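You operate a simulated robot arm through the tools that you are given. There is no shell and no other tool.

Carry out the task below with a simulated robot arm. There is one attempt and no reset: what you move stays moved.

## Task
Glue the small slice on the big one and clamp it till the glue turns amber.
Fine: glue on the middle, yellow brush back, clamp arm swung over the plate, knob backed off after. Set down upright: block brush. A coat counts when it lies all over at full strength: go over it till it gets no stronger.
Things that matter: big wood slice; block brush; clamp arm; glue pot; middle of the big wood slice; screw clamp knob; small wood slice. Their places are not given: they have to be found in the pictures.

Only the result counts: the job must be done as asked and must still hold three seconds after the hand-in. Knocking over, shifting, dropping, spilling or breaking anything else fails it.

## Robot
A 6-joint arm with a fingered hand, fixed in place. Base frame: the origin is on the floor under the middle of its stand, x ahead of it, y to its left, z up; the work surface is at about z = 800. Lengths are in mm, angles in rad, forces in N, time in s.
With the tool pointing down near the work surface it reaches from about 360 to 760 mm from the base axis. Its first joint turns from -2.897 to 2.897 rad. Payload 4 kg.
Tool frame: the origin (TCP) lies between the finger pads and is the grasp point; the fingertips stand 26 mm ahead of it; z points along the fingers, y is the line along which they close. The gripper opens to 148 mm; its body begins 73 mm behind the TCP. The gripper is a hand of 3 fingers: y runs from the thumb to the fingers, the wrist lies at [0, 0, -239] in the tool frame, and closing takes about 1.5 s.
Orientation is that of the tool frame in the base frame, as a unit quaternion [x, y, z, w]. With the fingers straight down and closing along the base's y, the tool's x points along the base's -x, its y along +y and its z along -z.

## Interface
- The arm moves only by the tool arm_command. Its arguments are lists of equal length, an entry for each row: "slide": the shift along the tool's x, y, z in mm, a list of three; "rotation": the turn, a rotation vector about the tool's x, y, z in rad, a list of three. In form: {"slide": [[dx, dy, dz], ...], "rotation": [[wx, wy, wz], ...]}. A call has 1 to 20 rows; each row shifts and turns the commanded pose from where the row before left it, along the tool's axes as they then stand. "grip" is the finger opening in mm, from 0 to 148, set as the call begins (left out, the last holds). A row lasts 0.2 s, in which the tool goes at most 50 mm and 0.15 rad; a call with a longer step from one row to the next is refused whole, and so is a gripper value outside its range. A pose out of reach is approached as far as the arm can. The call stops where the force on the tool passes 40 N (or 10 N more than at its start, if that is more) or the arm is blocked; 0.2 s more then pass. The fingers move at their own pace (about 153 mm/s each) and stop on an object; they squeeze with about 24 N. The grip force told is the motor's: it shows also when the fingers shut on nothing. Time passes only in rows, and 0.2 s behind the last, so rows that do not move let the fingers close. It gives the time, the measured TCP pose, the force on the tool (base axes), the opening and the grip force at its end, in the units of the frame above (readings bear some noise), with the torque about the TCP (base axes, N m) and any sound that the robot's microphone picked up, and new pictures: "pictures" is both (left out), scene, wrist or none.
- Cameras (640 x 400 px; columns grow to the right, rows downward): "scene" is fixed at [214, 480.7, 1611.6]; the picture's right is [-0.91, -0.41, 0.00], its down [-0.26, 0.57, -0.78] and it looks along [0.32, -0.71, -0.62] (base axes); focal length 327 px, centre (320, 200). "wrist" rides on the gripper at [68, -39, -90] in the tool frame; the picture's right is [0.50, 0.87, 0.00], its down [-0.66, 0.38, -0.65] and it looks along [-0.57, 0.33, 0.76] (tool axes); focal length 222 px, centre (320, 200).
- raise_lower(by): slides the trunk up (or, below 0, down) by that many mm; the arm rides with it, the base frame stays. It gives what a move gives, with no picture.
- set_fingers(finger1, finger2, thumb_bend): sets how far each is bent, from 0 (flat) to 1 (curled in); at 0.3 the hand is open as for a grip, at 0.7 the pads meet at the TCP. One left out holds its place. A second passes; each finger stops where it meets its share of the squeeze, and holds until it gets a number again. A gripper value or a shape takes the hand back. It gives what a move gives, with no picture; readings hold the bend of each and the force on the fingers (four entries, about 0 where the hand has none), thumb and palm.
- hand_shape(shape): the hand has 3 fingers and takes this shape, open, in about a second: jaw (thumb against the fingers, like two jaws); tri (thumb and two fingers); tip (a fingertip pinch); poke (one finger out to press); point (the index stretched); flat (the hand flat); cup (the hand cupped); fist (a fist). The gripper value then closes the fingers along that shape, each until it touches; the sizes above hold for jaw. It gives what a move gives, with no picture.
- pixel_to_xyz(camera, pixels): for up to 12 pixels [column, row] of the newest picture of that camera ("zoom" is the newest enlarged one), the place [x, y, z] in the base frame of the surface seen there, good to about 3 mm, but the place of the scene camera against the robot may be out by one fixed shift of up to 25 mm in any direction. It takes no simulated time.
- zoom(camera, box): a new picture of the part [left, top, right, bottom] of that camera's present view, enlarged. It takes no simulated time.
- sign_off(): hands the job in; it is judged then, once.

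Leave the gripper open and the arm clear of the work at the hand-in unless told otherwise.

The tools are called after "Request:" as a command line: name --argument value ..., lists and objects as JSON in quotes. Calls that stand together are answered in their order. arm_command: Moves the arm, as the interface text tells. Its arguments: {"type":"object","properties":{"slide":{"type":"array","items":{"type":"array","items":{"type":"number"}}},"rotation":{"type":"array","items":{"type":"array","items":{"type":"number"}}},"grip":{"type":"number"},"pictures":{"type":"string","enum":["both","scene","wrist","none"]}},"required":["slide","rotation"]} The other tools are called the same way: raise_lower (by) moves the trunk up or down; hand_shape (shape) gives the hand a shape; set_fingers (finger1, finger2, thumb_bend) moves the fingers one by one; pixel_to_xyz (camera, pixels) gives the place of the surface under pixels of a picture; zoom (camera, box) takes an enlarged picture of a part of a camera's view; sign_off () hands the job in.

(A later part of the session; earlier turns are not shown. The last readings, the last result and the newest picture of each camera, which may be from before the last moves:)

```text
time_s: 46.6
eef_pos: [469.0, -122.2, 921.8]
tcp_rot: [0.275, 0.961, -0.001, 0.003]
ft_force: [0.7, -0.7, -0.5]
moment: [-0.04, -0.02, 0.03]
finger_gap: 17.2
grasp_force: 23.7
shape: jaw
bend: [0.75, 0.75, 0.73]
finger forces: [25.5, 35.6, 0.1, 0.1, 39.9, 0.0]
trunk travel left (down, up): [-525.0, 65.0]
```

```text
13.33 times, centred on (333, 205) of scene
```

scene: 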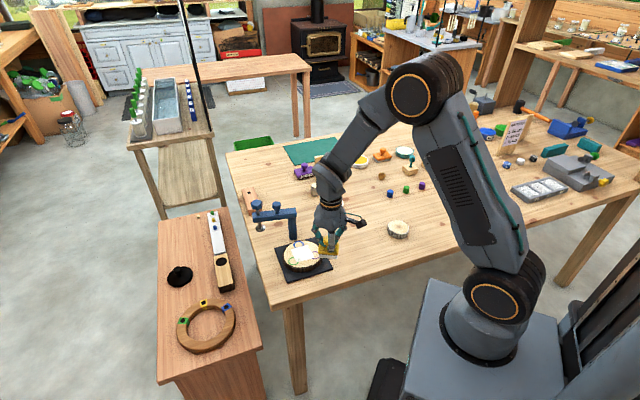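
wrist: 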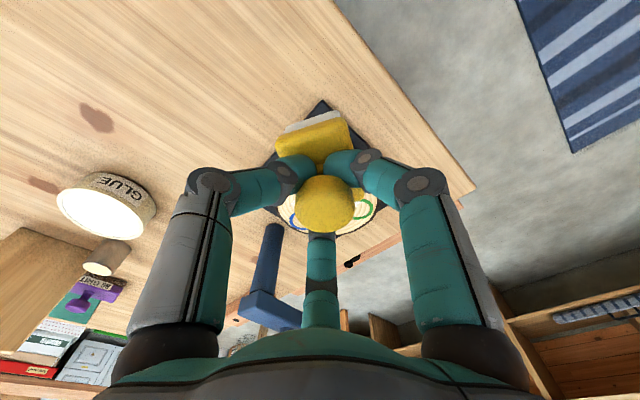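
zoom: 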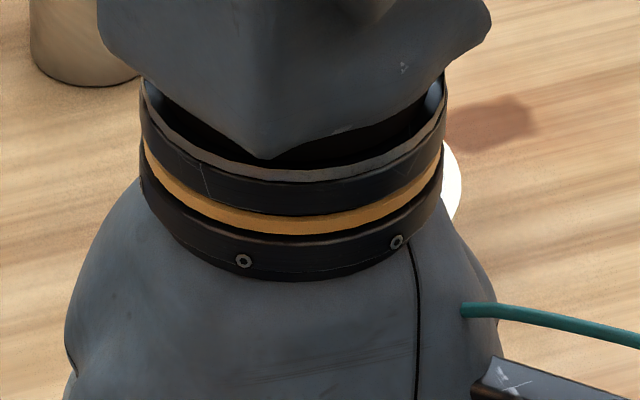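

The bristles still look whitish, so I'll test whether sliding strokes still strengthen the coat. I'm going back to the middle with light pressure, making strokes of ±9 mm, and then looking again.

Request:
arm_command --slide '[[-19.8, 12.4, 0], [-19.8, 12.4, 0], [-19.8, 12.4, 0], [-19.8, 12.4, 0], [0, 0, 15], [0, 0, 15], [0, 0, 7], [0, 0, 2.8], [3.12, 3.23, 0], [3.12, 3.23, 0], [-3.12, -3.23, 0], [-3.12, -3.23, 0], [-3.12, -3.23, 0], [-3.12, -3.23, 0], [3.12, 3.23, 0], [3.12, 3.23, 0], [3.12, 3.23, 0], [3.12, 3.23, 0], [-3.12, -3.23, 0], [-3.12, -3.23, 0]]' --rotation '[[0, 0, 0], [0, 0, 0], [0, 0, 0], [0, 0, 0], [0, 0, 0], [0, 0, 0], [0, 0, 0], [0, 0, 0], [0, 0, 0], [0, 0, 0], [0, 0, 0], [0, 0, 0], [0, 0, 0], [0, 0, 0], [0, 0, 0], [0, 0, 0], [0, 0, 0], [0, 0, 0], [0, 0, 0], [0, 0, 0]]' --pictures "none"

Request:
arm_command --slide '[[0, 0, -5], [0, 0, -15], [0, 0, -20], [19.8, -12.4, 0], [19.8, -12.4, 0], [19.8, -12.4, 0], [19.8, -12.4, 0], [0, 0, 0]]' --rotation '[[0, 0, 0], [0, 0, 0], [0, 0, 0], [0, 0, 0], [0, 0, 0], [0, 0, 0], [0, 0, 0], [0, 0, 0]]' --pictures "scene"

Request:
zoom --camera "scene" --box '[290, 240, 316, 264]'

Request:
zoom --camera "scene" --box '[265, 215, 340, 280]'

```text
time_s: 50.8
eef_pos: [563.0, -119.1, 884.9]
tcp_rot: [0.275, 0.961, 0.0, 0.003]
ft_force: [-0.1, 3.5, 7.3]
moment: [0.21, -0.22, 0.1]
finger_gap: 16.9
grasp_force: 23.5
shape: jaw
bend: [0.75, 0.75, 0.74]
finger forces: [33.7, 33.9, 0.1, 0.0, 39.0, 0.0]
trunk travel left (down, up): [-525.0, 65.0]
```

```text
time_s: 52.6
eef_pos: [467.9, -121.3, 923.3]
tcp_rot: [0.276, 0.961, 0.0, 0.003]
ft_force: [0.7, 0.4, -0.9]
moment: [0.02, 0.0, 0.0]
finger_gap: 17.0
grasp_force: 23.6
shape: jaw
bend: [0.75, 0.75, 0.74]
finger forces: [27.1, 34.6, 0.0, 0.0, 39.9, 0.0]
trunk travel left (down, up): [-525.0, 65.0]
```

scene: 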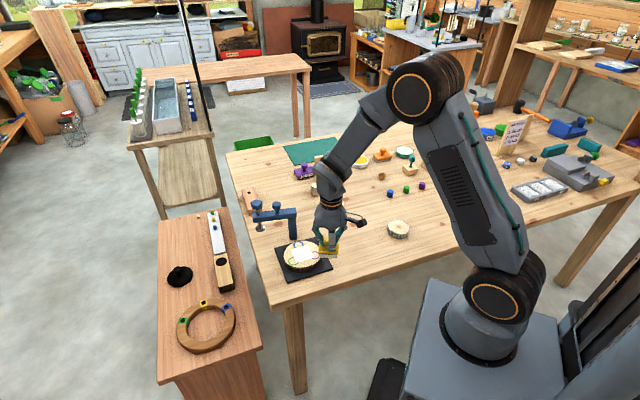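

```text
16.00 times, centred on (303, 252) of scene
```

zoom: 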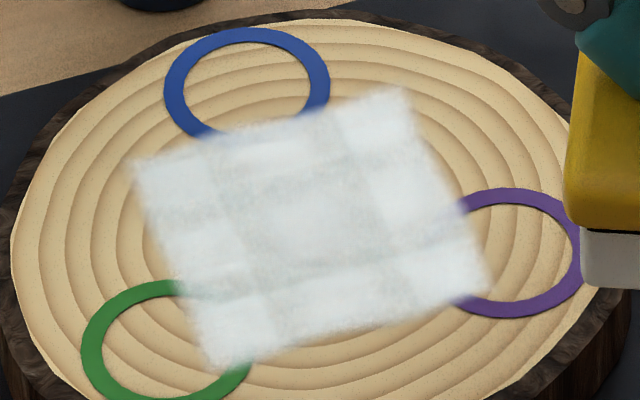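

```text
6.15 times, centred on (302, 248) of scene
```

zoom: 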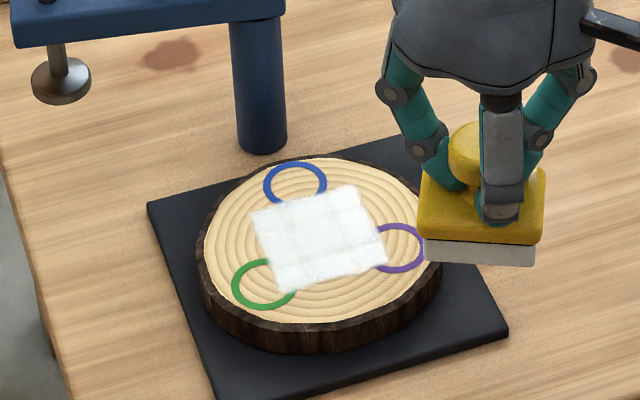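

The coat now fills a full rectangle with firm edges, the faint corners have filled in, and the middle no longer changes, so it is at full strength there. By my measurements it reaches at least 27 mm from the pith on every side, least on the left edge. I'm adding one more set of strokes 4 mm further to that side, which lies between the rings.

Request:
arm_command --slide '[[-19.8, 12.4, 0], [-19.8, 12.4, 0], [-19.8, 12.4, 0], [-19.8, 12.4, 0], [-2.9, 2.8, 15], [0, 0, 15], [0, 0, 7], [0, 0, 2.8], [2.43, 2.51, 0], [2.43, 2.51, 0], [-2.43, -2.51, 0], [-2.43, -2.51, 0], [-2.43, -2.51, 0], [-2.43, -2.51, 0], [2.43, 2.51, 0], [2.43, 2.51, 0], [2.43, 2.51, 0], [2.43, 2.51, 0], [-2.43, -2.51, 0], [-2.43, -2.51, 0]]' --rotation '[[0, 0, 0], [0, 0, 0], [0, 0, 0], [0, 0, 0], [0, 0, 0], [0, 0, 0], [0, 0, 0], [0, 0, 0], [0, 0, 0], [0, 0, 0], [0, 0, 0], [0, 0, 0], [0, 0, 0], [0, 0, 0], [0, 0, 0], [0, 0, 0], [0, 0, 0], [0, 0, 0], [0, 0, 0], [0, 0, 0]]' --pictures "none"

Request:
arm_command --slide '[[2.43, 2.51, 0], [2.43, 2.51, 0], [-2.43, -2.51, 0], [-2.43, -2.51, 0], [-2.43, -2.51, 0], [-2.43, -2.51, 0], [2.43, 2.51, 0], [2.43, 2.51, 0], [0, 0, -5], [0, 0, -15], [0, 0, -20], [19.8, -12.4, 0], [19.8, -12.4, 0], [19.8, -12.4, 0], [19.8, -12.4, 0], [0, 0, 0]]' --rotation '[[0, 0, 0], [0, 0, 0], [0, 0, 0], [0, 0, 0], [0, 0, 0], [0, 0, 0], [0, 0, 0], [0, 0, 0], [0, 0, 0], [0, 0, 0], [0, 0, 0], [0, 0, 0], [0, 0, 0], [0, 0, 0], [0, 0, 0], [0, 0, 0]]' --pictures "both"

Request:
zoom --camera "scene" --box '[290, 240, 316, 264]'

Request:
zoom --camera "scene" --box '[265, 215, 340, 280]'

```text
time_s: 56.8
eef_pos: [565.8, -119.4, 884.2]
tcp_rot: [0.275, 0.961, -0.001, 0.004]
ft_force: [0.3, 3.0, 5.6]
moment: [0.27, -0.15, 0.11]
finger_gap: 17.1
grasp_force: 24.2
shape: jaw
bend: [0.75, 0.75, 0.74]
finger forces: [32.9, 35.2, 0.0, 0.0, 39.6, 0.1]
trunk travel left (down, up): [-525.0, 65.0]
```

```text
time_s: 60.2
eef_pos: [472.8, -121.3, 923.9]
tcp_rot: [0.276, 0.961, 0.0, 0.004]
ft_force: [-1.1, -0.6, -0.7]
moment: [0.0, -0.01, 0.02]
finger_gap: 17.0
grasp_force: 24.0
shape: jaw
bend: [0.75, 0.75, 0.74]
finger forces: [27.2, 35.3, 0.1, 0.0, 41.0, 0.0]
trunk travel left (down, up): [-525.0, 65.0]
```

scene: 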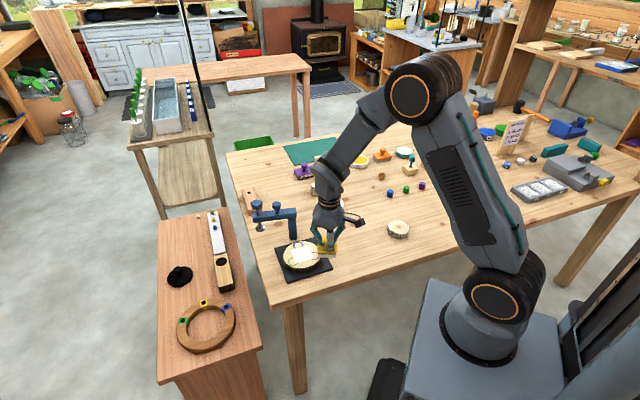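
wrist: 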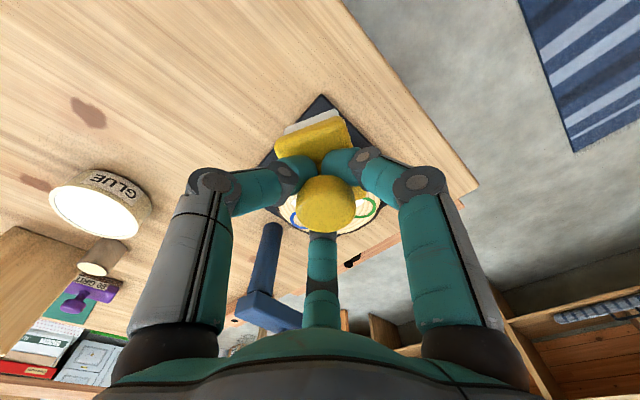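

```text
16.00 times, centred on (303, 252) of scene
```

zoom: 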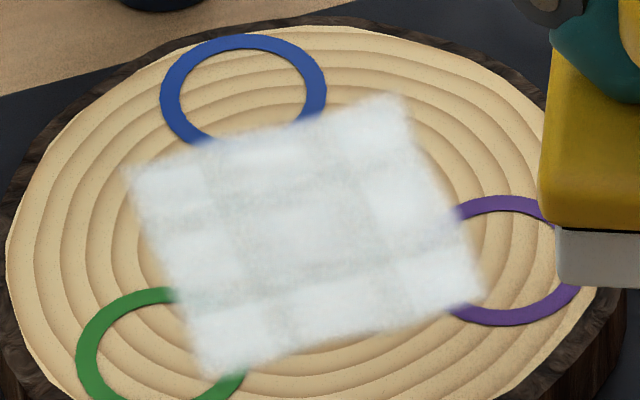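

```text
6.15 times, centred on (302, 248) of scene
```

zoom: 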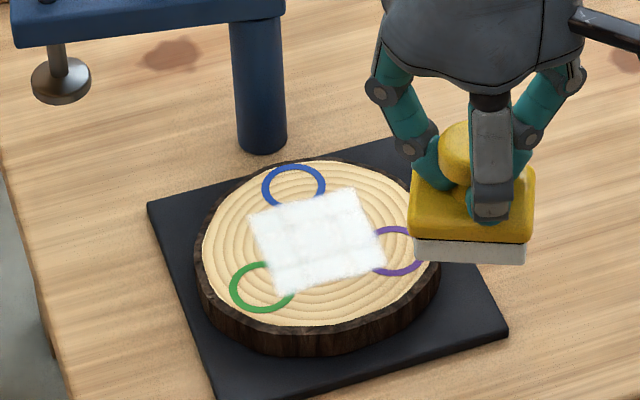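

The coat has not grown past that square, so the square is the whole middle patch, and it now looks the same all over and gets no stronger. The slice itself crept about 2-3 mm, so I'm stopping here. I'm taking the brush up, turning it back 32°, and carrying it back toward its place at about (471.5,-473).

Request:
arm_command --slide '[[0, 0, -5], [0, 0, -5], [0, 0, -5], [0, 0, 0], [0, 0, 0]]' --rotation '[[0, 0, -0.14], [0, 0, -0.14], [0, 0, -0.14], [0, 0, -0.14], [0, 0, 0]]' --pictures "none"

Request:
arm_command --slide '[[0, -35, 0], [0, -35, 0], [0, -35, 0], [0, -35, 0], [0, -35, 0], [0, -35, 0], [0, -35, 0], [0, -35, 0], [0, -35, 0], [0, -36, 0], [0, 0, 0], [0, 0, 0]]' --rotation '[[0, 0, 0], [0, 0, 0], [0, 0, 0], [0, 0, 0], [0, 0, 0], [0, 0, 0], [0, 0, 0], [0, 0, 0], [0, 0, 0], [0, 0, 0], [0, 0, 0], [0, 0, 0]]'

Request:
zoom --camera "scene" --box '[320, 140, 400, 220]'

```text
time_s: 61.4
eef_pos: [473.0, -120.8, 939.5]
tcp_rot: [-0.003, 1.0, -0.002, 0.003]
ft_force: [-0.2, 0.5, -0.6]
moment: [0.02, 0.02, 0.0]
finger_gap: 16.7
grasp_force: 23.8
shape: jaw
bend: [0.75, 0.75, 0.74]
finger forces: [27.2, 35.3, 0.0, 0.0, 41.1, 0.0]
trunk travel left (down, up): [-525.0, 65.0]
```

```text
time_s: 64.0
eef_pos: [472.5, -473.6, 939.8]
tcp_rot: [-0.001, 1.0, -0.002, 0.003]
ft_force: [0.7, -0.2, -1.6]
moment: [-0.03, 0.0, -0.02]
finger_gap: 16.8
grasp_force: 23.9
shape: jaw
bend: [0.75, 0.75, 0.74]
finger forces: [25.5, 35.4, 0.1, 0.0, 40.5, 0.0]
trunk travel left (down, up): [-525.0, 65.0]
```

scene: 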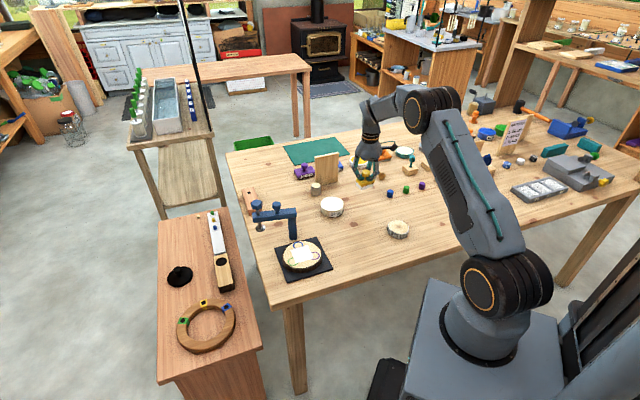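
wrist: 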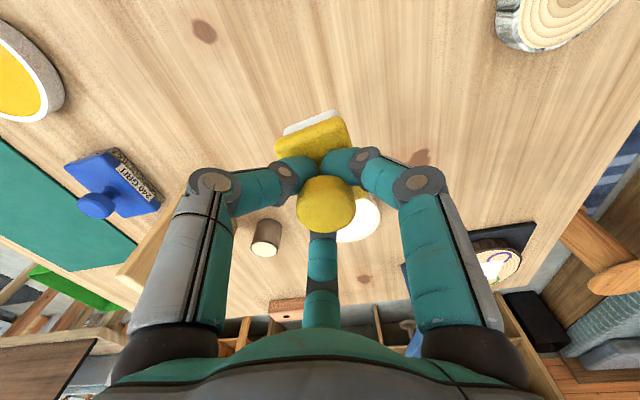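

```text
5.00 times, centred on (360, 180) of scene
```

zoom: 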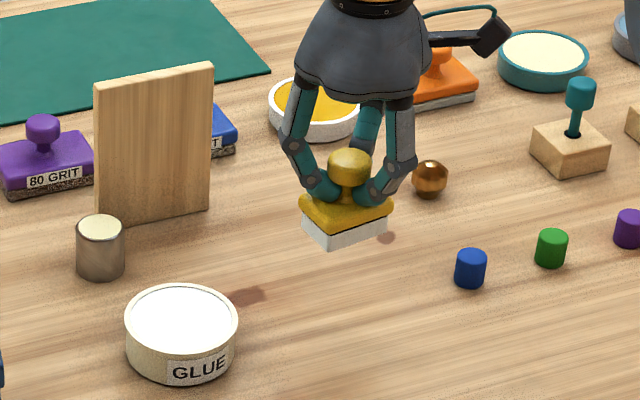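

The brush is over its old place at (472,-473), upright. I'm lowering 76 mm, then feeling for the table in 1.5 mm steps.

Request:
arm_command --slide '[[0, 0, 18], [0, 0, 18], [0, 0, 18], [0, 0, 14], [0, 0, 8], [0, 0, 1.5], [0, 0, 1.5], [0, 0, 0]]' --rotation '[[0, 0, 0], [0, 0, 0], [0, 0, 0], [0, 0, 0], [0, 0, 0], [0, 0, 0], [0, 0, 0], [0, 0, 0]]'

Request:
zoom --camera "scene" --box '[330, 160, 390, 220]'

```text
time_s: 65.8
eef_pos: [472.4, -472.6, 861.6]
tcp_rot: [-0.001, 1.0, -0.003, 0.002]
ft_force: [0.2, 0.4, -0.7]
moment: [0.04, -0.02, 0.03]
finger_gap: 16.8
grasp_force: 24.1
shape: jaw
bend: [0.75, 0.75, 0.74]
finger forces: [25.4, 35.7, 0.0, 0.0, 40.3, 0.1]
trunk travel left (down, up): [-525.0, 65.0]
```

scene: 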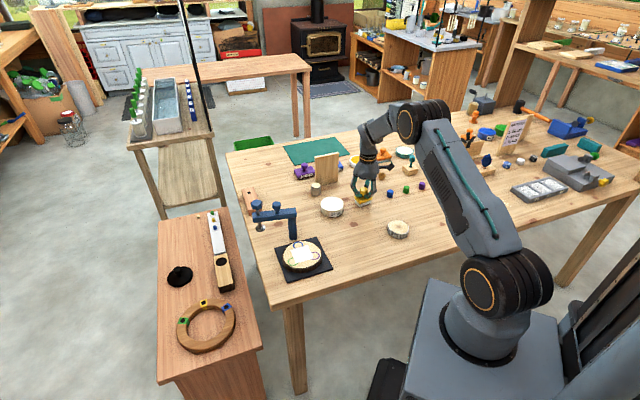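
wrist: 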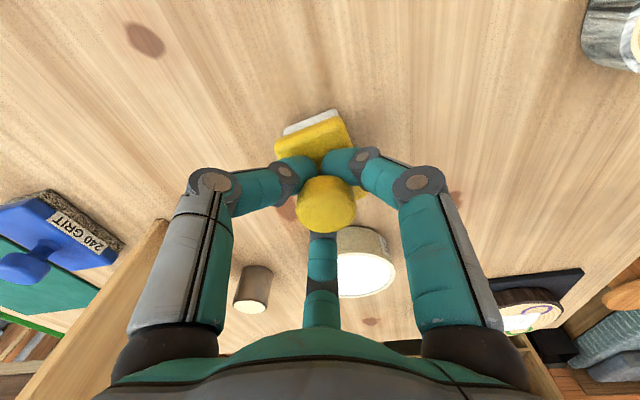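

```text
6.67 times, centred on (360, 190) of scene
```

zoom: 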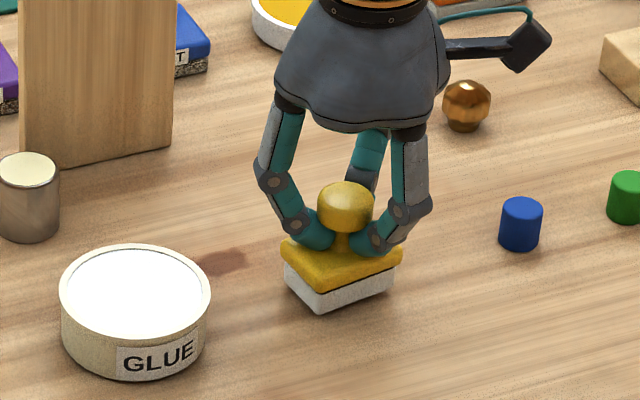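

I'm comparing the brush's position with its original one using the same zoom box as before.

Request:
zoom --camera "scene" --box '[320, 140, 400, 220]'

```text
5.00 times, centred on (360, 180) of scene
```

zoom: 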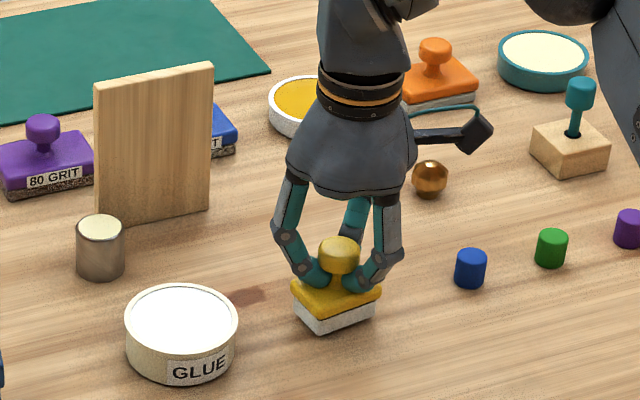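

The brush looks nearly where it started. I'm lowering in 1 mm steps until it touches the table.

Request:
arm_command --slide '[[0, 0, 1], [0, 0, 1], [0, 0, 0]]' --rotation '[[0, 0, 0], [0, 0, 0], [0, 0, 0]]' --pictures "none"

```text
time_s: 66.6
eef_pos: [473.0, -471.4, 859.3]
tcp_rot: [-0.001, 1.0, -0.002, 0.002]
ft_force: [0.3, 0.6, -0.4]
moment: [0.02, 0.0, 0.02]
finger_gap: 16.7
grasp_force: 24.3
shape: jaw
bend: [0.75, 0.75, 0.74]
finger forces: [25.4, 35.8, 0.0, 0.0, 40.3, 0.0]
trunk travel left (down, up): [-525.0, 65.0]
```

No contact yet at z≈859. I'm continuing down in 1 mm steps.

Request:
arm_command --slide '[[0, 0, 1], [0, 0, 0.7], [0, 0, 0.7], [0, 0, 0]]' --rotation '[[0, 0, 0], [0, 0, 0], [0, 0, 0], [0, 0, 0]]' --pictures "none"

Request:
zoom --camera "scene" --box '[320, 140, 400, 220]'

```text
time_s: 67.6
eef_pos: [472.9, -472.5, 856.2]
tcp_rot: [-0.002, 1.0, -0.003, 0.003]
ft_force: [0.1, 0.0, 1.1]
moment: [0.08, -0.03, 0.02]
finger_gap: 16.7
grasp_force: 24.0
shape: jaw
bend: [0.75, 0.75, 0.74]
finger forces: [26.2, 36.3, 0.0, 0.0, 41.5, 0.0]
trunk travel left (down, up): [-525.0, 65.0]
```

```text
5.00 times, centred on (360, 180) of scene
```

zoom: 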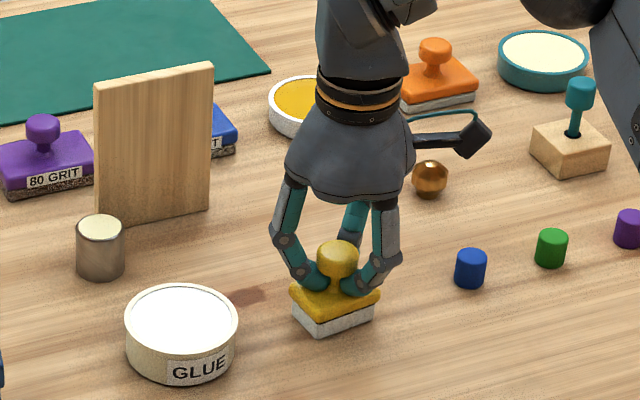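

The bristles touch the table at z≈856. The brush looks about 5 mm nearer the camera than originally, so I'm lifting 2 mm, shifting (+1.5,-5) mm in base axes, setting down again, and opening the fingers.

Request:
arm_command --slide '[[0, 0, -2], [-1.5, -2.5, 0], [0, -2.5, 0], [0, 0, 1], [0, 0, 1.2], [0, 0, 0]]' --rotation '[[0, 0, 0], [0, 0, 0], [0, 0, 0], [0, 0, 0], [0, 0, 0], [0, 0, 0]]' --pictures "none"

Request:
zoom --camera "scene" --box '[320, 140, 400, 220]'

```text
time_s: 69.0
eef_pos: [476.0, -476.1, 856.7]
tcp_rot: [-0.001, 1.0, -0.002, 0.003]
ft_force: [-0.5, -0.3, 2.1]
moment: [0.07, 0.01, 0.03]
finger_gap: 16.8
grasp_force: 23.9
shape: jaw
bend: [0.75, 0.75, 0.74]
finger forces: [26.8, 36.1, 0.0, 0.0, 42.3, 0.0]
trunk travel left (down, up): [-525.0, 65.0]
```

```text
5.00 times, centred on (360, 180) of scene
```

zoom: 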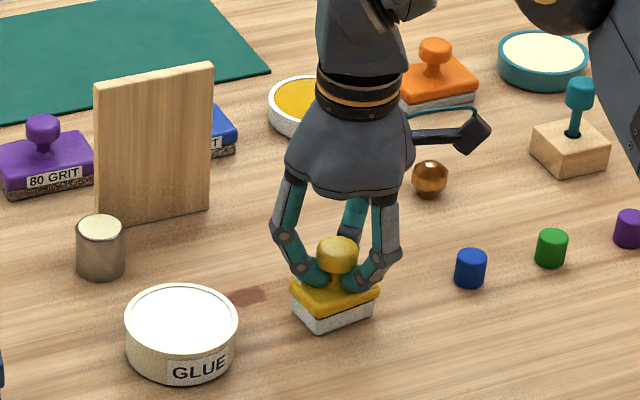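

The brush's outline matches the original again (front corner (316,332), originally (315,331)). I'm opening the fingers to 80 mm and waiting, then checking that it stands.

Request:
arm_command --slide '[[0, 0, 0], [0, 0, 0], [0, 0, 0], [0, 0, 0], [0, 0, 0], [0, 0, 0], [0, 0, 0]]' --rotation '[[0, 0, 0], [0, 0, 0], [0, 0, 0], [0, 0, 0], [0, 0, 0], [0, 0, 0], [0, 0, 0]]' --grip 80

Request:
zoom --camera "scene" --box '[320, 140, 400, 220]'

```text
time_s: 70.6
eef_pos: [475.2, -476.2, 856.4]
tcp_rot: [-0.001, 1.0, -0.002, 0.002]
ft_force: [-0.4, 0.0, 0.1]
moment: [-0.01, 0.01, 0.02]
finger_gap: 79.7
grasp_force: 0.1
shape: jaw
bend: [0.35, 0.35, 0.7]
finger forces: [0.0, 0.1, 0.0, 0.0, 0.1, 0.0]
trunk travel left (down, up): [-525.0, 65.0]
```

scene: 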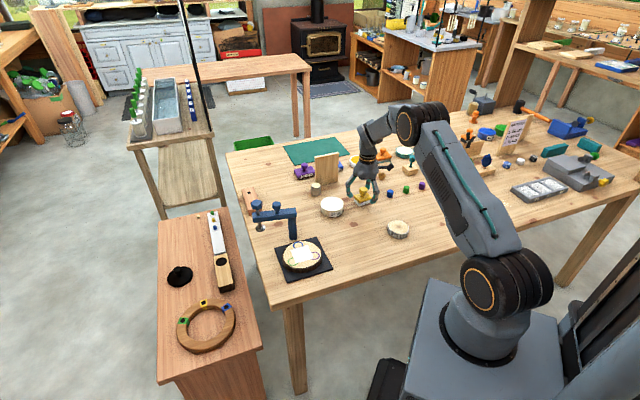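
wrist: 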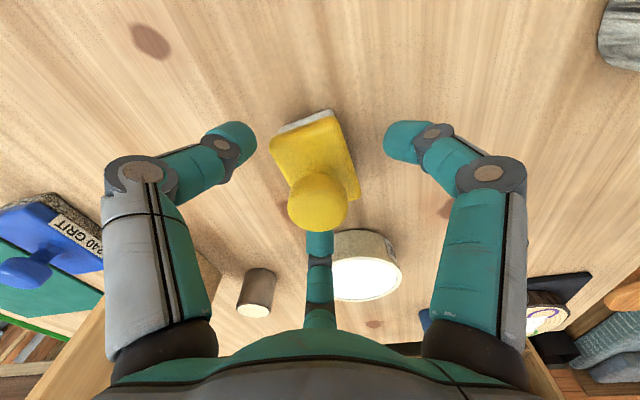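

```text
5.00 times, centred on (360, 180) of scene
```

zoom: 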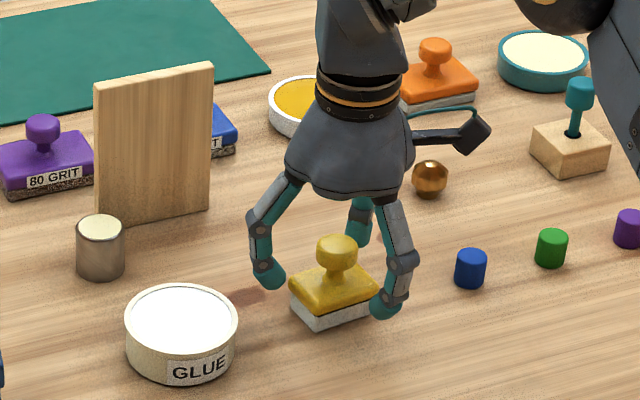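

The brush stands upright by itself. I'm rising straight up 110 mm and moving above the small slice near (311,-378) to look at it.

Request:
arm_command --slide '[[0, 0, -15], [0, 0, -25], [0, 0, -35], [0, 0, -35], [27.3, 16.3, 0], [27.3, 16.3, 0], [27.3, 16.3, 0], [27.3, 16.3, 0], [27.3, 16.3, 0], [27.3, 16.3, 0], [0, 0, 0]]' --rotation '[[0, 0, 0], [0, 0, 0], [0, 0, 0], [0, 0, 0], [0, 0, 0], [0, 0, 0], [0, 0, 0], [0, 0, 0], [0, 0, 0], [0, 0, 0], [0, 0, 0]]' --grip 148

Request:
zoom --camera "scene" --box '[310, 150, 420, 250]'

Request:
zoom --camera "wrist" --box '[220, 60, 420, 220]'

```text
time_s: 73.0
eef_pos: [308.8, -375.9, 963.5]
tcp_rot: [-0.001, 1.0, -0.002, 0.003]
ft_force: [-0.2, 0.2, 0.4]
moment: [0.01, -0.01, -0.01]
finger_gap: 147.7
grasp_force: 0.1
shape: jaw
bend: [0.3, 0.3, 0.3]
finger forces: [0.0, 0.0, 0.0, 0.0, 0.0, 0.0]
trunk travel left (down, up): [-525.0, 65.0]
```

scene: 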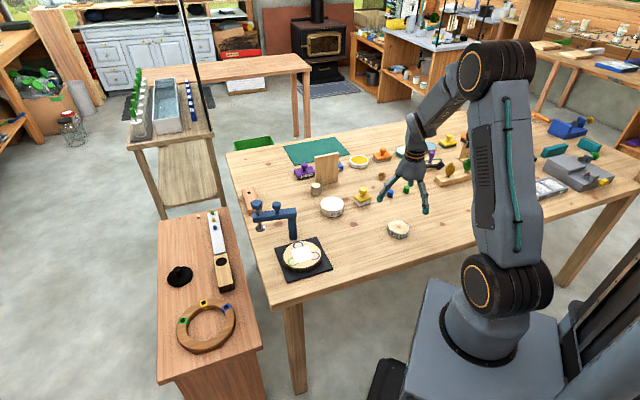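
wrist: 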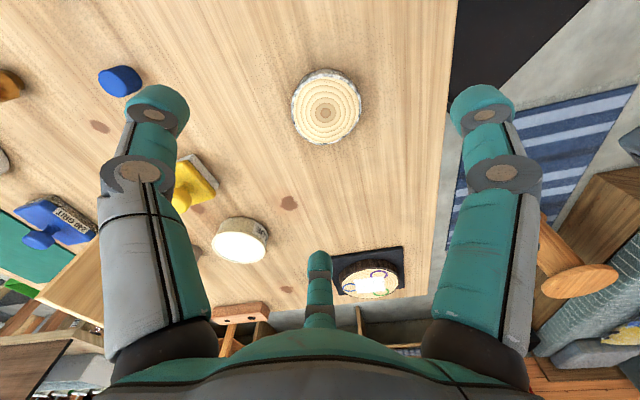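

```text
4.00 times, centred on (365, 200) of scene
```

zoom: 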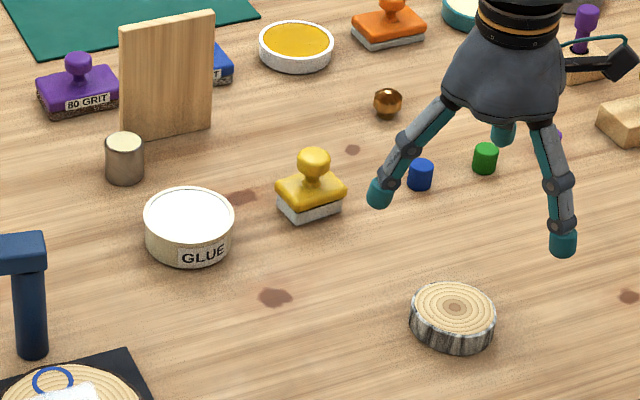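

```text
2.50 times, centred on (320, 140) of wrist
```

zoom: 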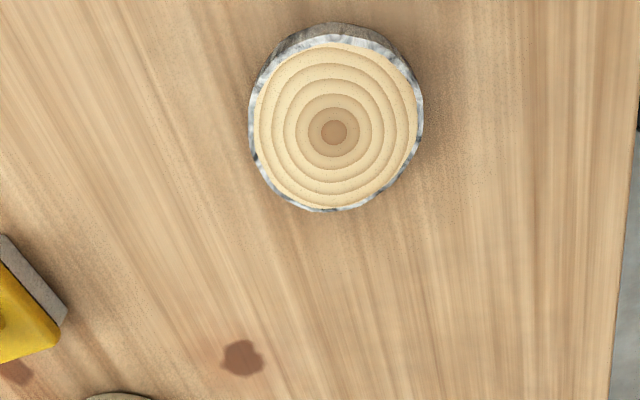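

The small slice is clearly visible with its pith at wrist pixel (325,112). I'm measuring its edges and centre, and checking the big slice and brush from here too.

Request:
pixel_to_xyz --camera "wrist" --pixels '[[325, 112], [293, 112], [360, 108], [326, 77], [322, 142], [305, 85], [350, 88], [305, 135], [345, 133], [326, 71], [290, 130]]'

Request:
pixel_to_xyz --camera "wrist" --pixels '[[370, 283], [370, 271], [334, 284], [405, 278], [370, 295], [348, 293], [347, 277]]'

```text
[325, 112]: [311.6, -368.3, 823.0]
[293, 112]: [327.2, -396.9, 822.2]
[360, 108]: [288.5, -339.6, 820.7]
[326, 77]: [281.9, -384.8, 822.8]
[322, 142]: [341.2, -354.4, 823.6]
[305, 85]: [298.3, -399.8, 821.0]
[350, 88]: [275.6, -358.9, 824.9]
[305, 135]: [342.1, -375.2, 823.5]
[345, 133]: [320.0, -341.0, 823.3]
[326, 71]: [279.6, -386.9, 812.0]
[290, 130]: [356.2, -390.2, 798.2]
```

```text
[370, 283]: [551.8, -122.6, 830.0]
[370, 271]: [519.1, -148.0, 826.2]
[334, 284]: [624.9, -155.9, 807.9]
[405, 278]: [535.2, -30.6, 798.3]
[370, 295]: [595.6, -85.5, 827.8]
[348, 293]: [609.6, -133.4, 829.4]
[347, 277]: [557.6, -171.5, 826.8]
```

The small slice is centred at about (310.5,-369), 68 mm across, with its top at z≈823, so about 23 mm thick. I'm moving over it with the fingers at 120 mm and down to z≈870 for a final check.

Request:
arm_command --slide '[[-0.5, 6, 15], [0, 0, 20], [0, 0, 20], [0, 0, 20], [0, 0, 18], [0, 0, 0], [0, 0, 0]]' --rotation '[[0, 0, 0], [0, 0, 0], [0, 0, 0], [0, 0, 0], [0, 0, 0], [0, 0, 0], [0, 0, 0]]' --grip 120

Request:
pixel_to_xyz --camera "wrist" --pixels '[[320, 160], [320, 150], [330, 155], [320, 120], [320, 190], [270, 155], [370, 155]]'

Request:
zoom --camera "scene" --box '[350, 160, 450, 250]'

```text
time_s: 74.6
eef_pos: [311.4, -371.4, 873.2]
tcp_rot: [-0.001, 1.0, -0.002, 0.002]
ft_force: [-0.3, -0.2, 0.5]
moment: [-0.04, 0.04, -0.01]
finger_gap: 120.0
grasp_force: 0.1
shape: jaw
bend: [0.25, 0.25, 0.46]
finger forces: [0.1, 0.1, 0.0, 0.0, 0.0, 0.0]
trunk travel left (down, up): [-525.0, 65.0]
```

scene: 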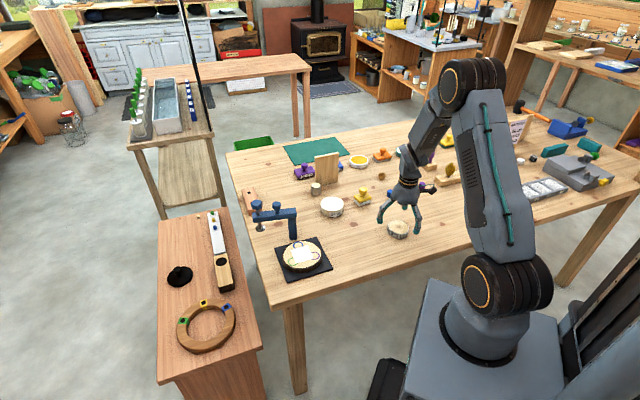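
wrist: 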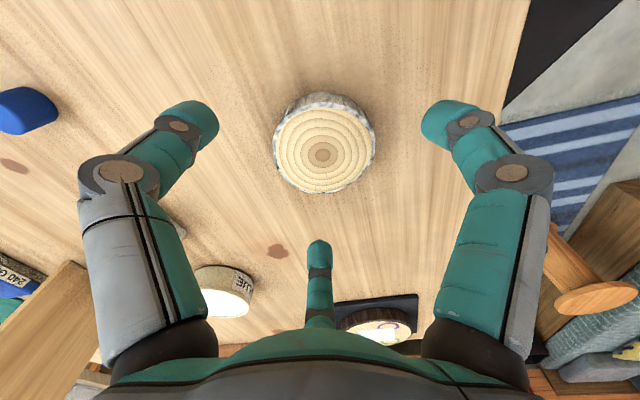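

```text
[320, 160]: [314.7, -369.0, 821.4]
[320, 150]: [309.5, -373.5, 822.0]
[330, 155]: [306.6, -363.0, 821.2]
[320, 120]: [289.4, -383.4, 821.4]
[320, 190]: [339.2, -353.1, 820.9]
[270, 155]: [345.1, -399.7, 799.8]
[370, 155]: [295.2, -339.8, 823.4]
```

```text
4.44 times, centred on (400, 205) of scene
```

zoom: 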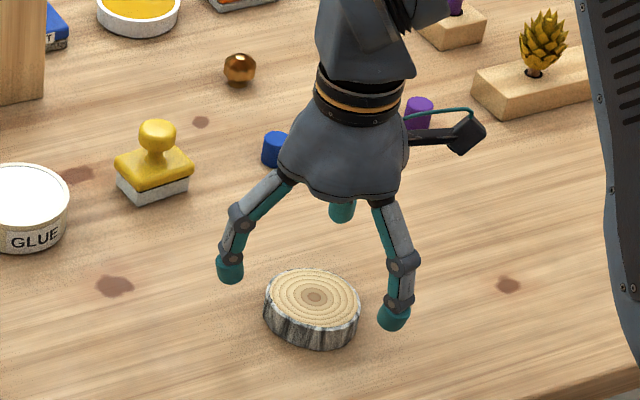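

The hand is centred to within 2 mm. I'm shifting (-0.5,+2) and lowering to TCP z≈830 so the fingertips come down beside the slice, just above the table.

Request:
arm_command --slide '[[0.5, 1.9, 10], [0, 0, 12], [0, 0, 12], [0, 0, 6], [0, 0, 3], [0, 0, 0]]' --rotation '[[0, 0, 0], [0, 0, 0], [0, 0, 0], [0, 0, 0], [0, 0, 0], [0, 0, 0]]'

Request:
zoom --camera "scene" --box '[360, 180, 440, 250]'

```text
time_s: 76.0
eef_pos: [310.5, -370.8, 829.8]
tcp_rot: [-0.001, 1.0, -0.003, 0.003]
ft_force: [0.2, -0.6, -0.1]
moment: [-0.02, 0.01, 0.01]
finger_gap: 120.1
grasp_force: 0.1
shape: jaw
bend: [0.25, 0.25, 0.46]
finger forces: [0.0, 0.0, 0.0, 0.0, 0.0, 0.0]
trunk travel left (down, up): [-525.0, 65.0]
```

scene: 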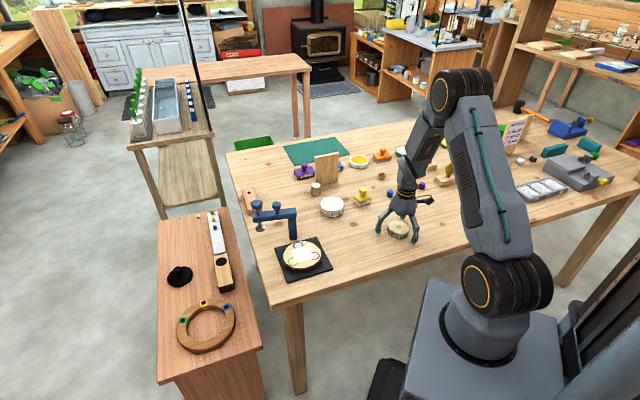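
wrist: 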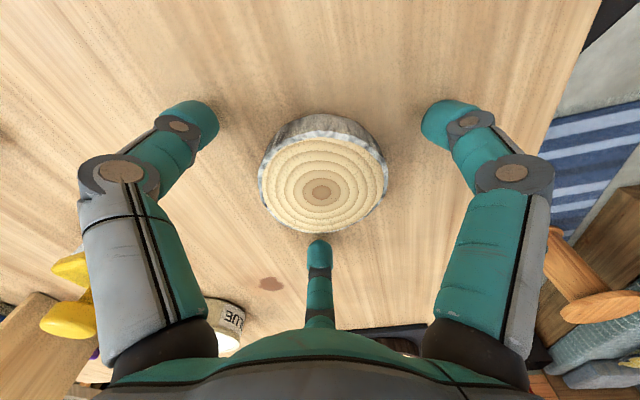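

```text
5.71 times, centred on (400, 215) of scene
```

zoom: 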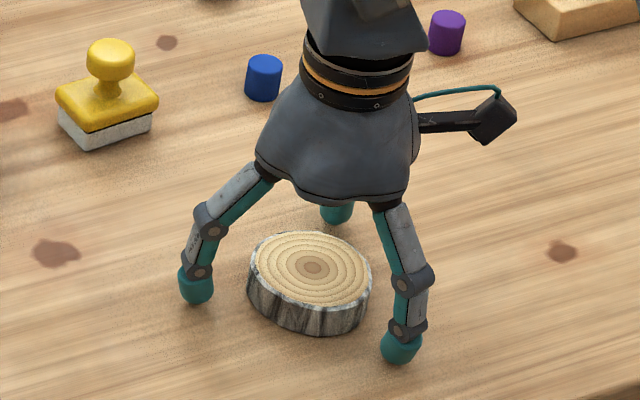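

The slice sits centred between the three fingers (pith at (320,192)). I'm closing the hand on it.

Request:
arm_command --slide '[[0, 0, 0], [0, 0, 0], [0, 0, 0], [0, 0, 0], [0, 0, 0], [0, 0, 0], [0, 0, 0], [0, 0, 0]]' --rotation '[[0, 0, 0], [0, 0, 0], [0, 0, 0], [0, 0, 0], [0, 0, 0], [0, 0, 0], [0, 0, 0], [0, 0, 0]]' --grip 0

Request:
zoom --camera "scene" --box '[360, 180, 440, 250]'

Request:
zoom --camera "wrist" --box '[220, 90, 420, 260]'

```text
time_s: 77.8
eef_pos: [311.4, -370.6, 830.3]
tcp_rot: [-0.001, 1.0, -0.002, 0.003]
ft_force: [0.3, -0.6, -0.1]
moment: [0.0, 0.01, 0.0]
finger_gap: 64.2
grasp_force: 23.6
shape: jaw
bend: [0.39, 0.39, 0.7]
finger forces: [21.4, 22.0, 0.1, 0.0, 21.8, 0.0]
trunk travel left (down, up): [-525.0, 65.0]
```

scene: 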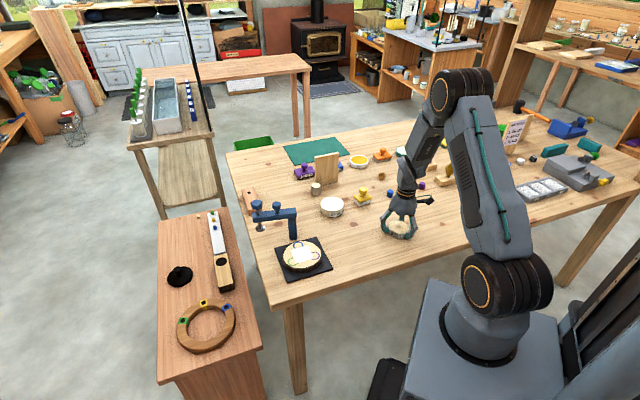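
wrist: 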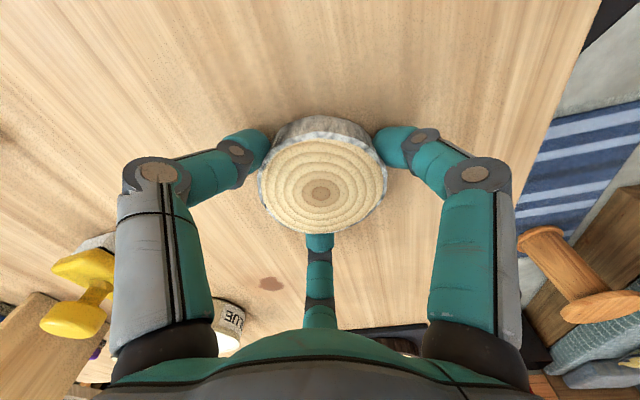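

```text
5.71 times, centred on (400, 215) of scene
```

zoom: 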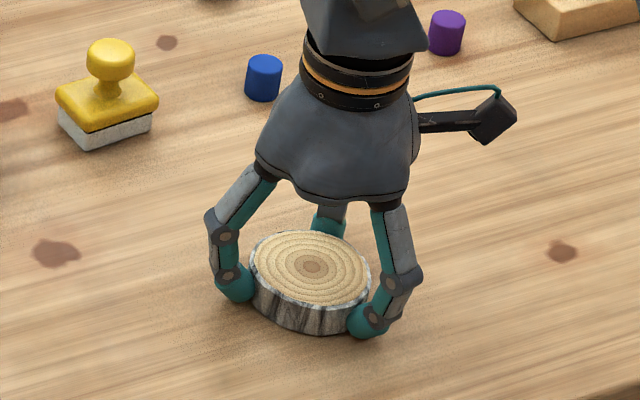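

```text
2.35 times, centred on (320, 175) of wrist
```

zoom: 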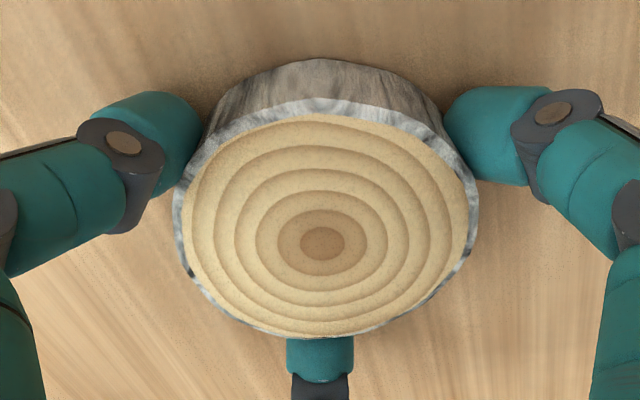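

The hand holds the small slice with 22 N on each finger, TCP at (311,-370.7,830). Before lifting, I'm using its known place to calibrate the scene camera and measuring the big slice and its coat in the same picture.

Request:
zoom --camera "scene" --box '[265, 225, 340, 285]'

Request:
pixel_to_xyz --camera "scene" --pixels '[[398.6, 226.7], [393, 226.7], [404, 226.7], [398.6, 223], [398.6, 230]]'

```text
6.67 times, centred on (302, 255) of scene
```

zoom: 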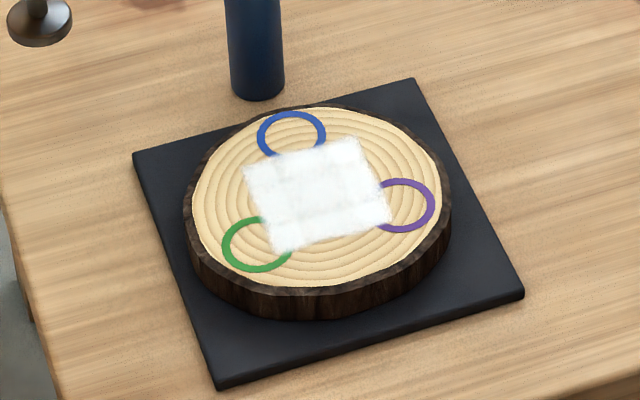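

```text
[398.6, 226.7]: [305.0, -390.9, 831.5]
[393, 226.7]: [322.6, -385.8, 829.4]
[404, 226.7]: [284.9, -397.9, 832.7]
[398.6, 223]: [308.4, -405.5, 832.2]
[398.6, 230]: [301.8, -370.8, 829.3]
```

The same picture shows the slice has crept about 5 mm toward +y since the start; the plate itself hasn't moved. The coat centre is at zoom (317,196), i.e. scene (301.5,254.4). I'm reading its place and nearby points.

Request:
pixel_to_xyz --camera "scene" --pixels '[[301.5, 254.4], [298, 254.4], [305, 254.4], [301.5, 252], [301.5, 257], [301.5, 241.5], [301.5, 268], [283, 254], [320, 252], [274.5, 248], [332, 269], [287, 283]]'

```text
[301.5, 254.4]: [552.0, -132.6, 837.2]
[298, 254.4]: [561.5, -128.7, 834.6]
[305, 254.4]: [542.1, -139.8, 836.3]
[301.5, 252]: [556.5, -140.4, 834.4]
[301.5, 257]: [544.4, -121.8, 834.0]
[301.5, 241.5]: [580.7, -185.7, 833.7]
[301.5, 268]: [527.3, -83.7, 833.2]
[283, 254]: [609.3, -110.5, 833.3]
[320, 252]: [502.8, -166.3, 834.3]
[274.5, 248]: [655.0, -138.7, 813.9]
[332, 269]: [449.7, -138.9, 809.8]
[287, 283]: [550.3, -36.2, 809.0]
```

The big slice's centre is now at about (556.7,-114.2) in true coordinates (the plate centre is (557,-120)). I'll place the small slice on the coat's centre. I'm lifting it 105 mm first and checking the hold.

Request:
arm_command --slide '[[0, 0, -5], [0, 0, -20], [0, 0, -20], [0, 0, -20], [0, 0, -20], [0, 0, -20], [0, 0, 0]]' --rotation '[[0, 0, 0], [0, 0, 0], [0, 0, 0], [0, 0, 0], [0, 0, 0], [0, 0, 0], [0, 0, 0]]'

Request:
zoom --camera "scene" --box '[350, 130, 450, 240]'

```text
time_s: 79.4
eef_pos: [310.6, -370.6, 935.0]
tcp_rot: [0.0, 1.0, -0.003, 0.002]
ft_force: [0.6, -0.2, -0.3]
moment: [-0.05, 0.02, -0.01]
finger_gap: 64.1
grasp_force: 24.1
shape: jaw
bend: [0.39, 0.39, 0.7]
finger forces: [21.5, 22.2, 0.0, 0.0, 21.8, 0.1]
trunk travel left (down, up): [-525.0, 65.0]
```

scene: 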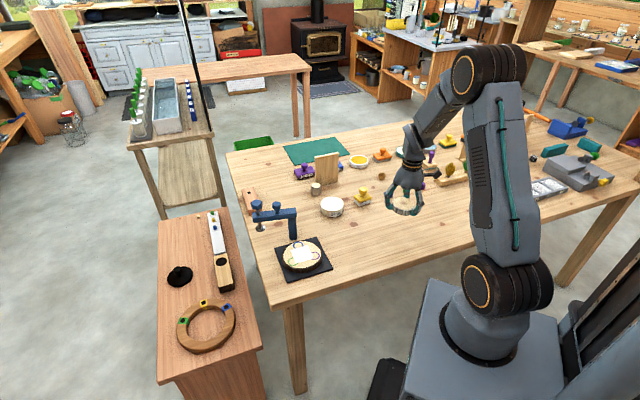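
wrist: 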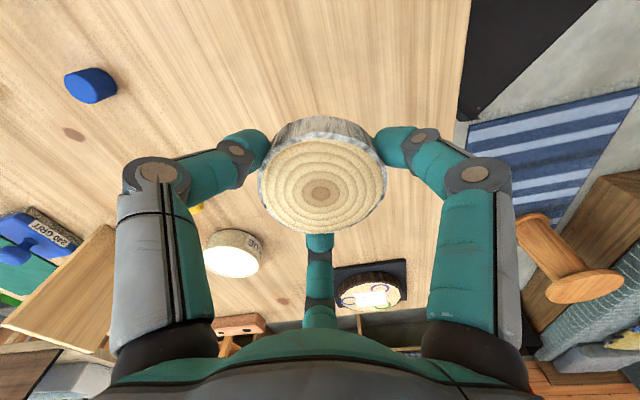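

```text
3.64 times, centred on (400, 185) of scene
```

zoom: 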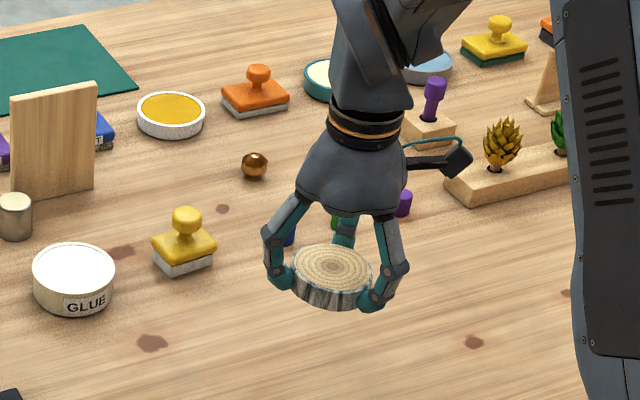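

The slice is held level. I'm moving it on a path clear of the pot and clamp, to (480,-130) and then above the coat at (558,-113.5).

Request:
arm_command --slide '[[-18.8, 26.7, 0], [-18.8, 26.7, 0], [-18.8, 26.7, 0], [-18.8, 26.7, 0], [-18.8, 26.7, 0], [-18.8, 26.7, 0], [-18.8, 26.7, 0], [-18.8, 26.7, 0], [-18.8, 26.7, 0], [-19.5, 4.2, 0], [-19.5, 4.2, 0], [-19.5, 4.2, 0], [-19.5, 4.2, 0], [0, 0, 0], [0, 0, 0]]' --rotation '[[0, 0, 0], [0, 0, 0], [0, 0, 0], [0, 0, 0], [0, 0, 0], [0, 0, 0], [0, 0, 0], [0, 0, 0], [0, 0, 0], [0, 0, 0], [0, 0, 0], [0, 0, 0], [0, 0, 0], [0, 0, 0], [0, 0, 0]]'

Request:
zoom --camera "scene" --box '[250, 190, 350, 285]'

Request:
zoom --camera "wrist" --box '[220, 30, 420, 260]'

```text
time_s: 82.6
eef_pos: [557.7, -113.6, 936.0]
tcp_rot: [0.0, 1.0, -0.002, 0.002]
ft_force: [0.0, -0.3, -0.1]
moment: [-0.01, -0.02, 0.04]
finger_gap: 64.1
grasp_force: 24.2
shape: jaw
bend: [0.39, 0.39, 0.7]
finger forces: [21.3, 22.2, 0.1, 0.0, 21.7, 0.1]
trunk travel left (down, up): [-525.0, 65.0]
```

scene: 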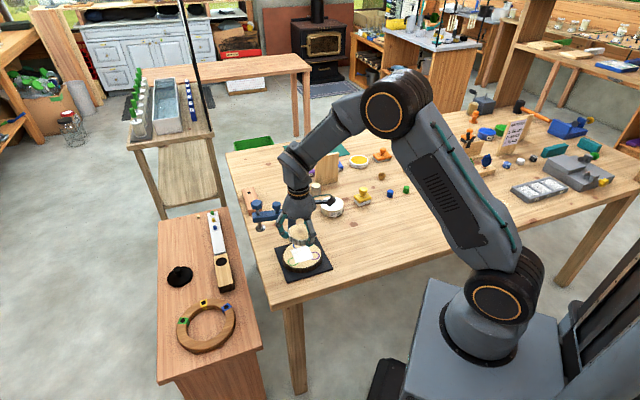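
wrist: 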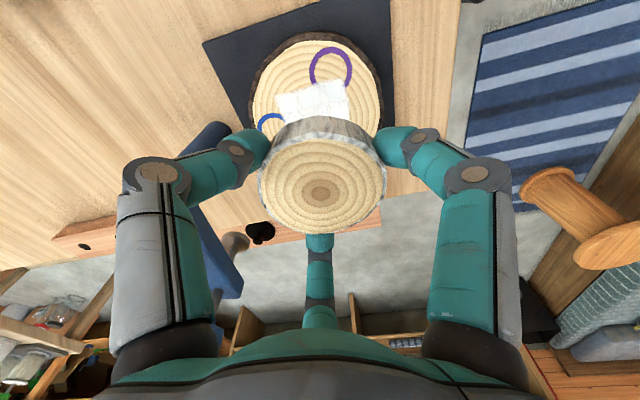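

```text
4.21 times, centred on (300, 238) of scene
```

zoom: 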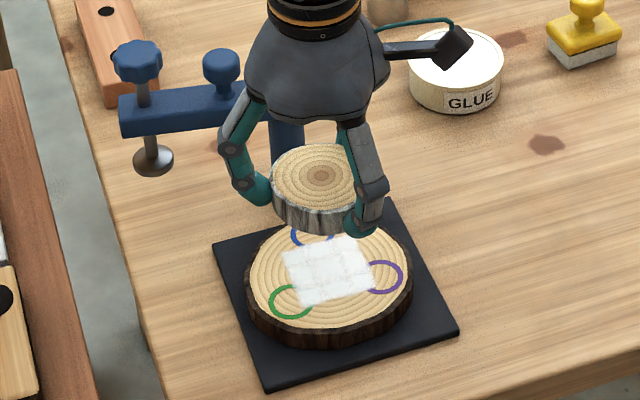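

```text
1.74 times, centred on (320, 145) of wrist
```

zoom: 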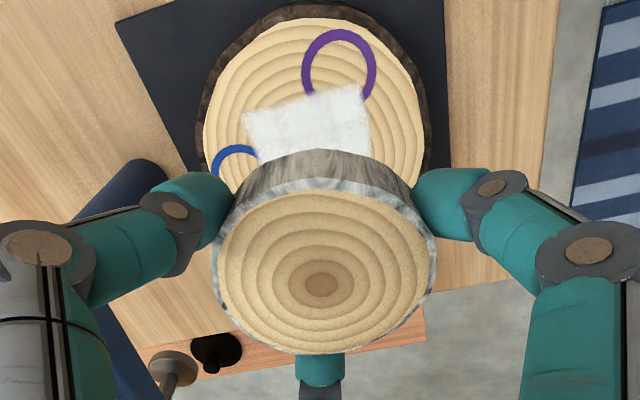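

The slice hangs above the coat. Both cameras suggest it's 3-4 mm too far toward +y. I'm measuring the big slice's near edge in the wrist view to confirm.

Request:
pixel_to_xyz --camera "wrist" --pixels '[[254, 105], [379, 105], [266, 71], [363, 63], [314, 43], [290, 50], [340, 47], [380, 90], [258, 85], [372, 75]]'

Request:
zoom --camera "wrist" --box '[240, 20, 400, 130]'

```text
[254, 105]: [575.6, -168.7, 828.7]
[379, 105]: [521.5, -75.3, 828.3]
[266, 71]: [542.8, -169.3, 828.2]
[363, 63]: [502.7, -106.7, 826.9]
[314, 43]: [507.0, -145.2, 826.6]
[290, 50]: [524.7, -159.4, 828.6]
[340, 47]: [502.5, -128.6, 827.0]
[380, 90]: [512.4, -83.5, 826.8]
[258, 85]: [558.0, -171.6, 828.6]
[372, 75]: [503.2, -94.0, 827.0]
```

```text
3.64 times, centred on (320, 75) of wrist
```

zoom: 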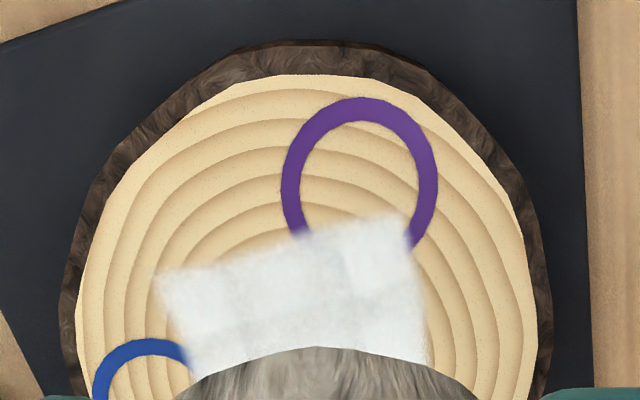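

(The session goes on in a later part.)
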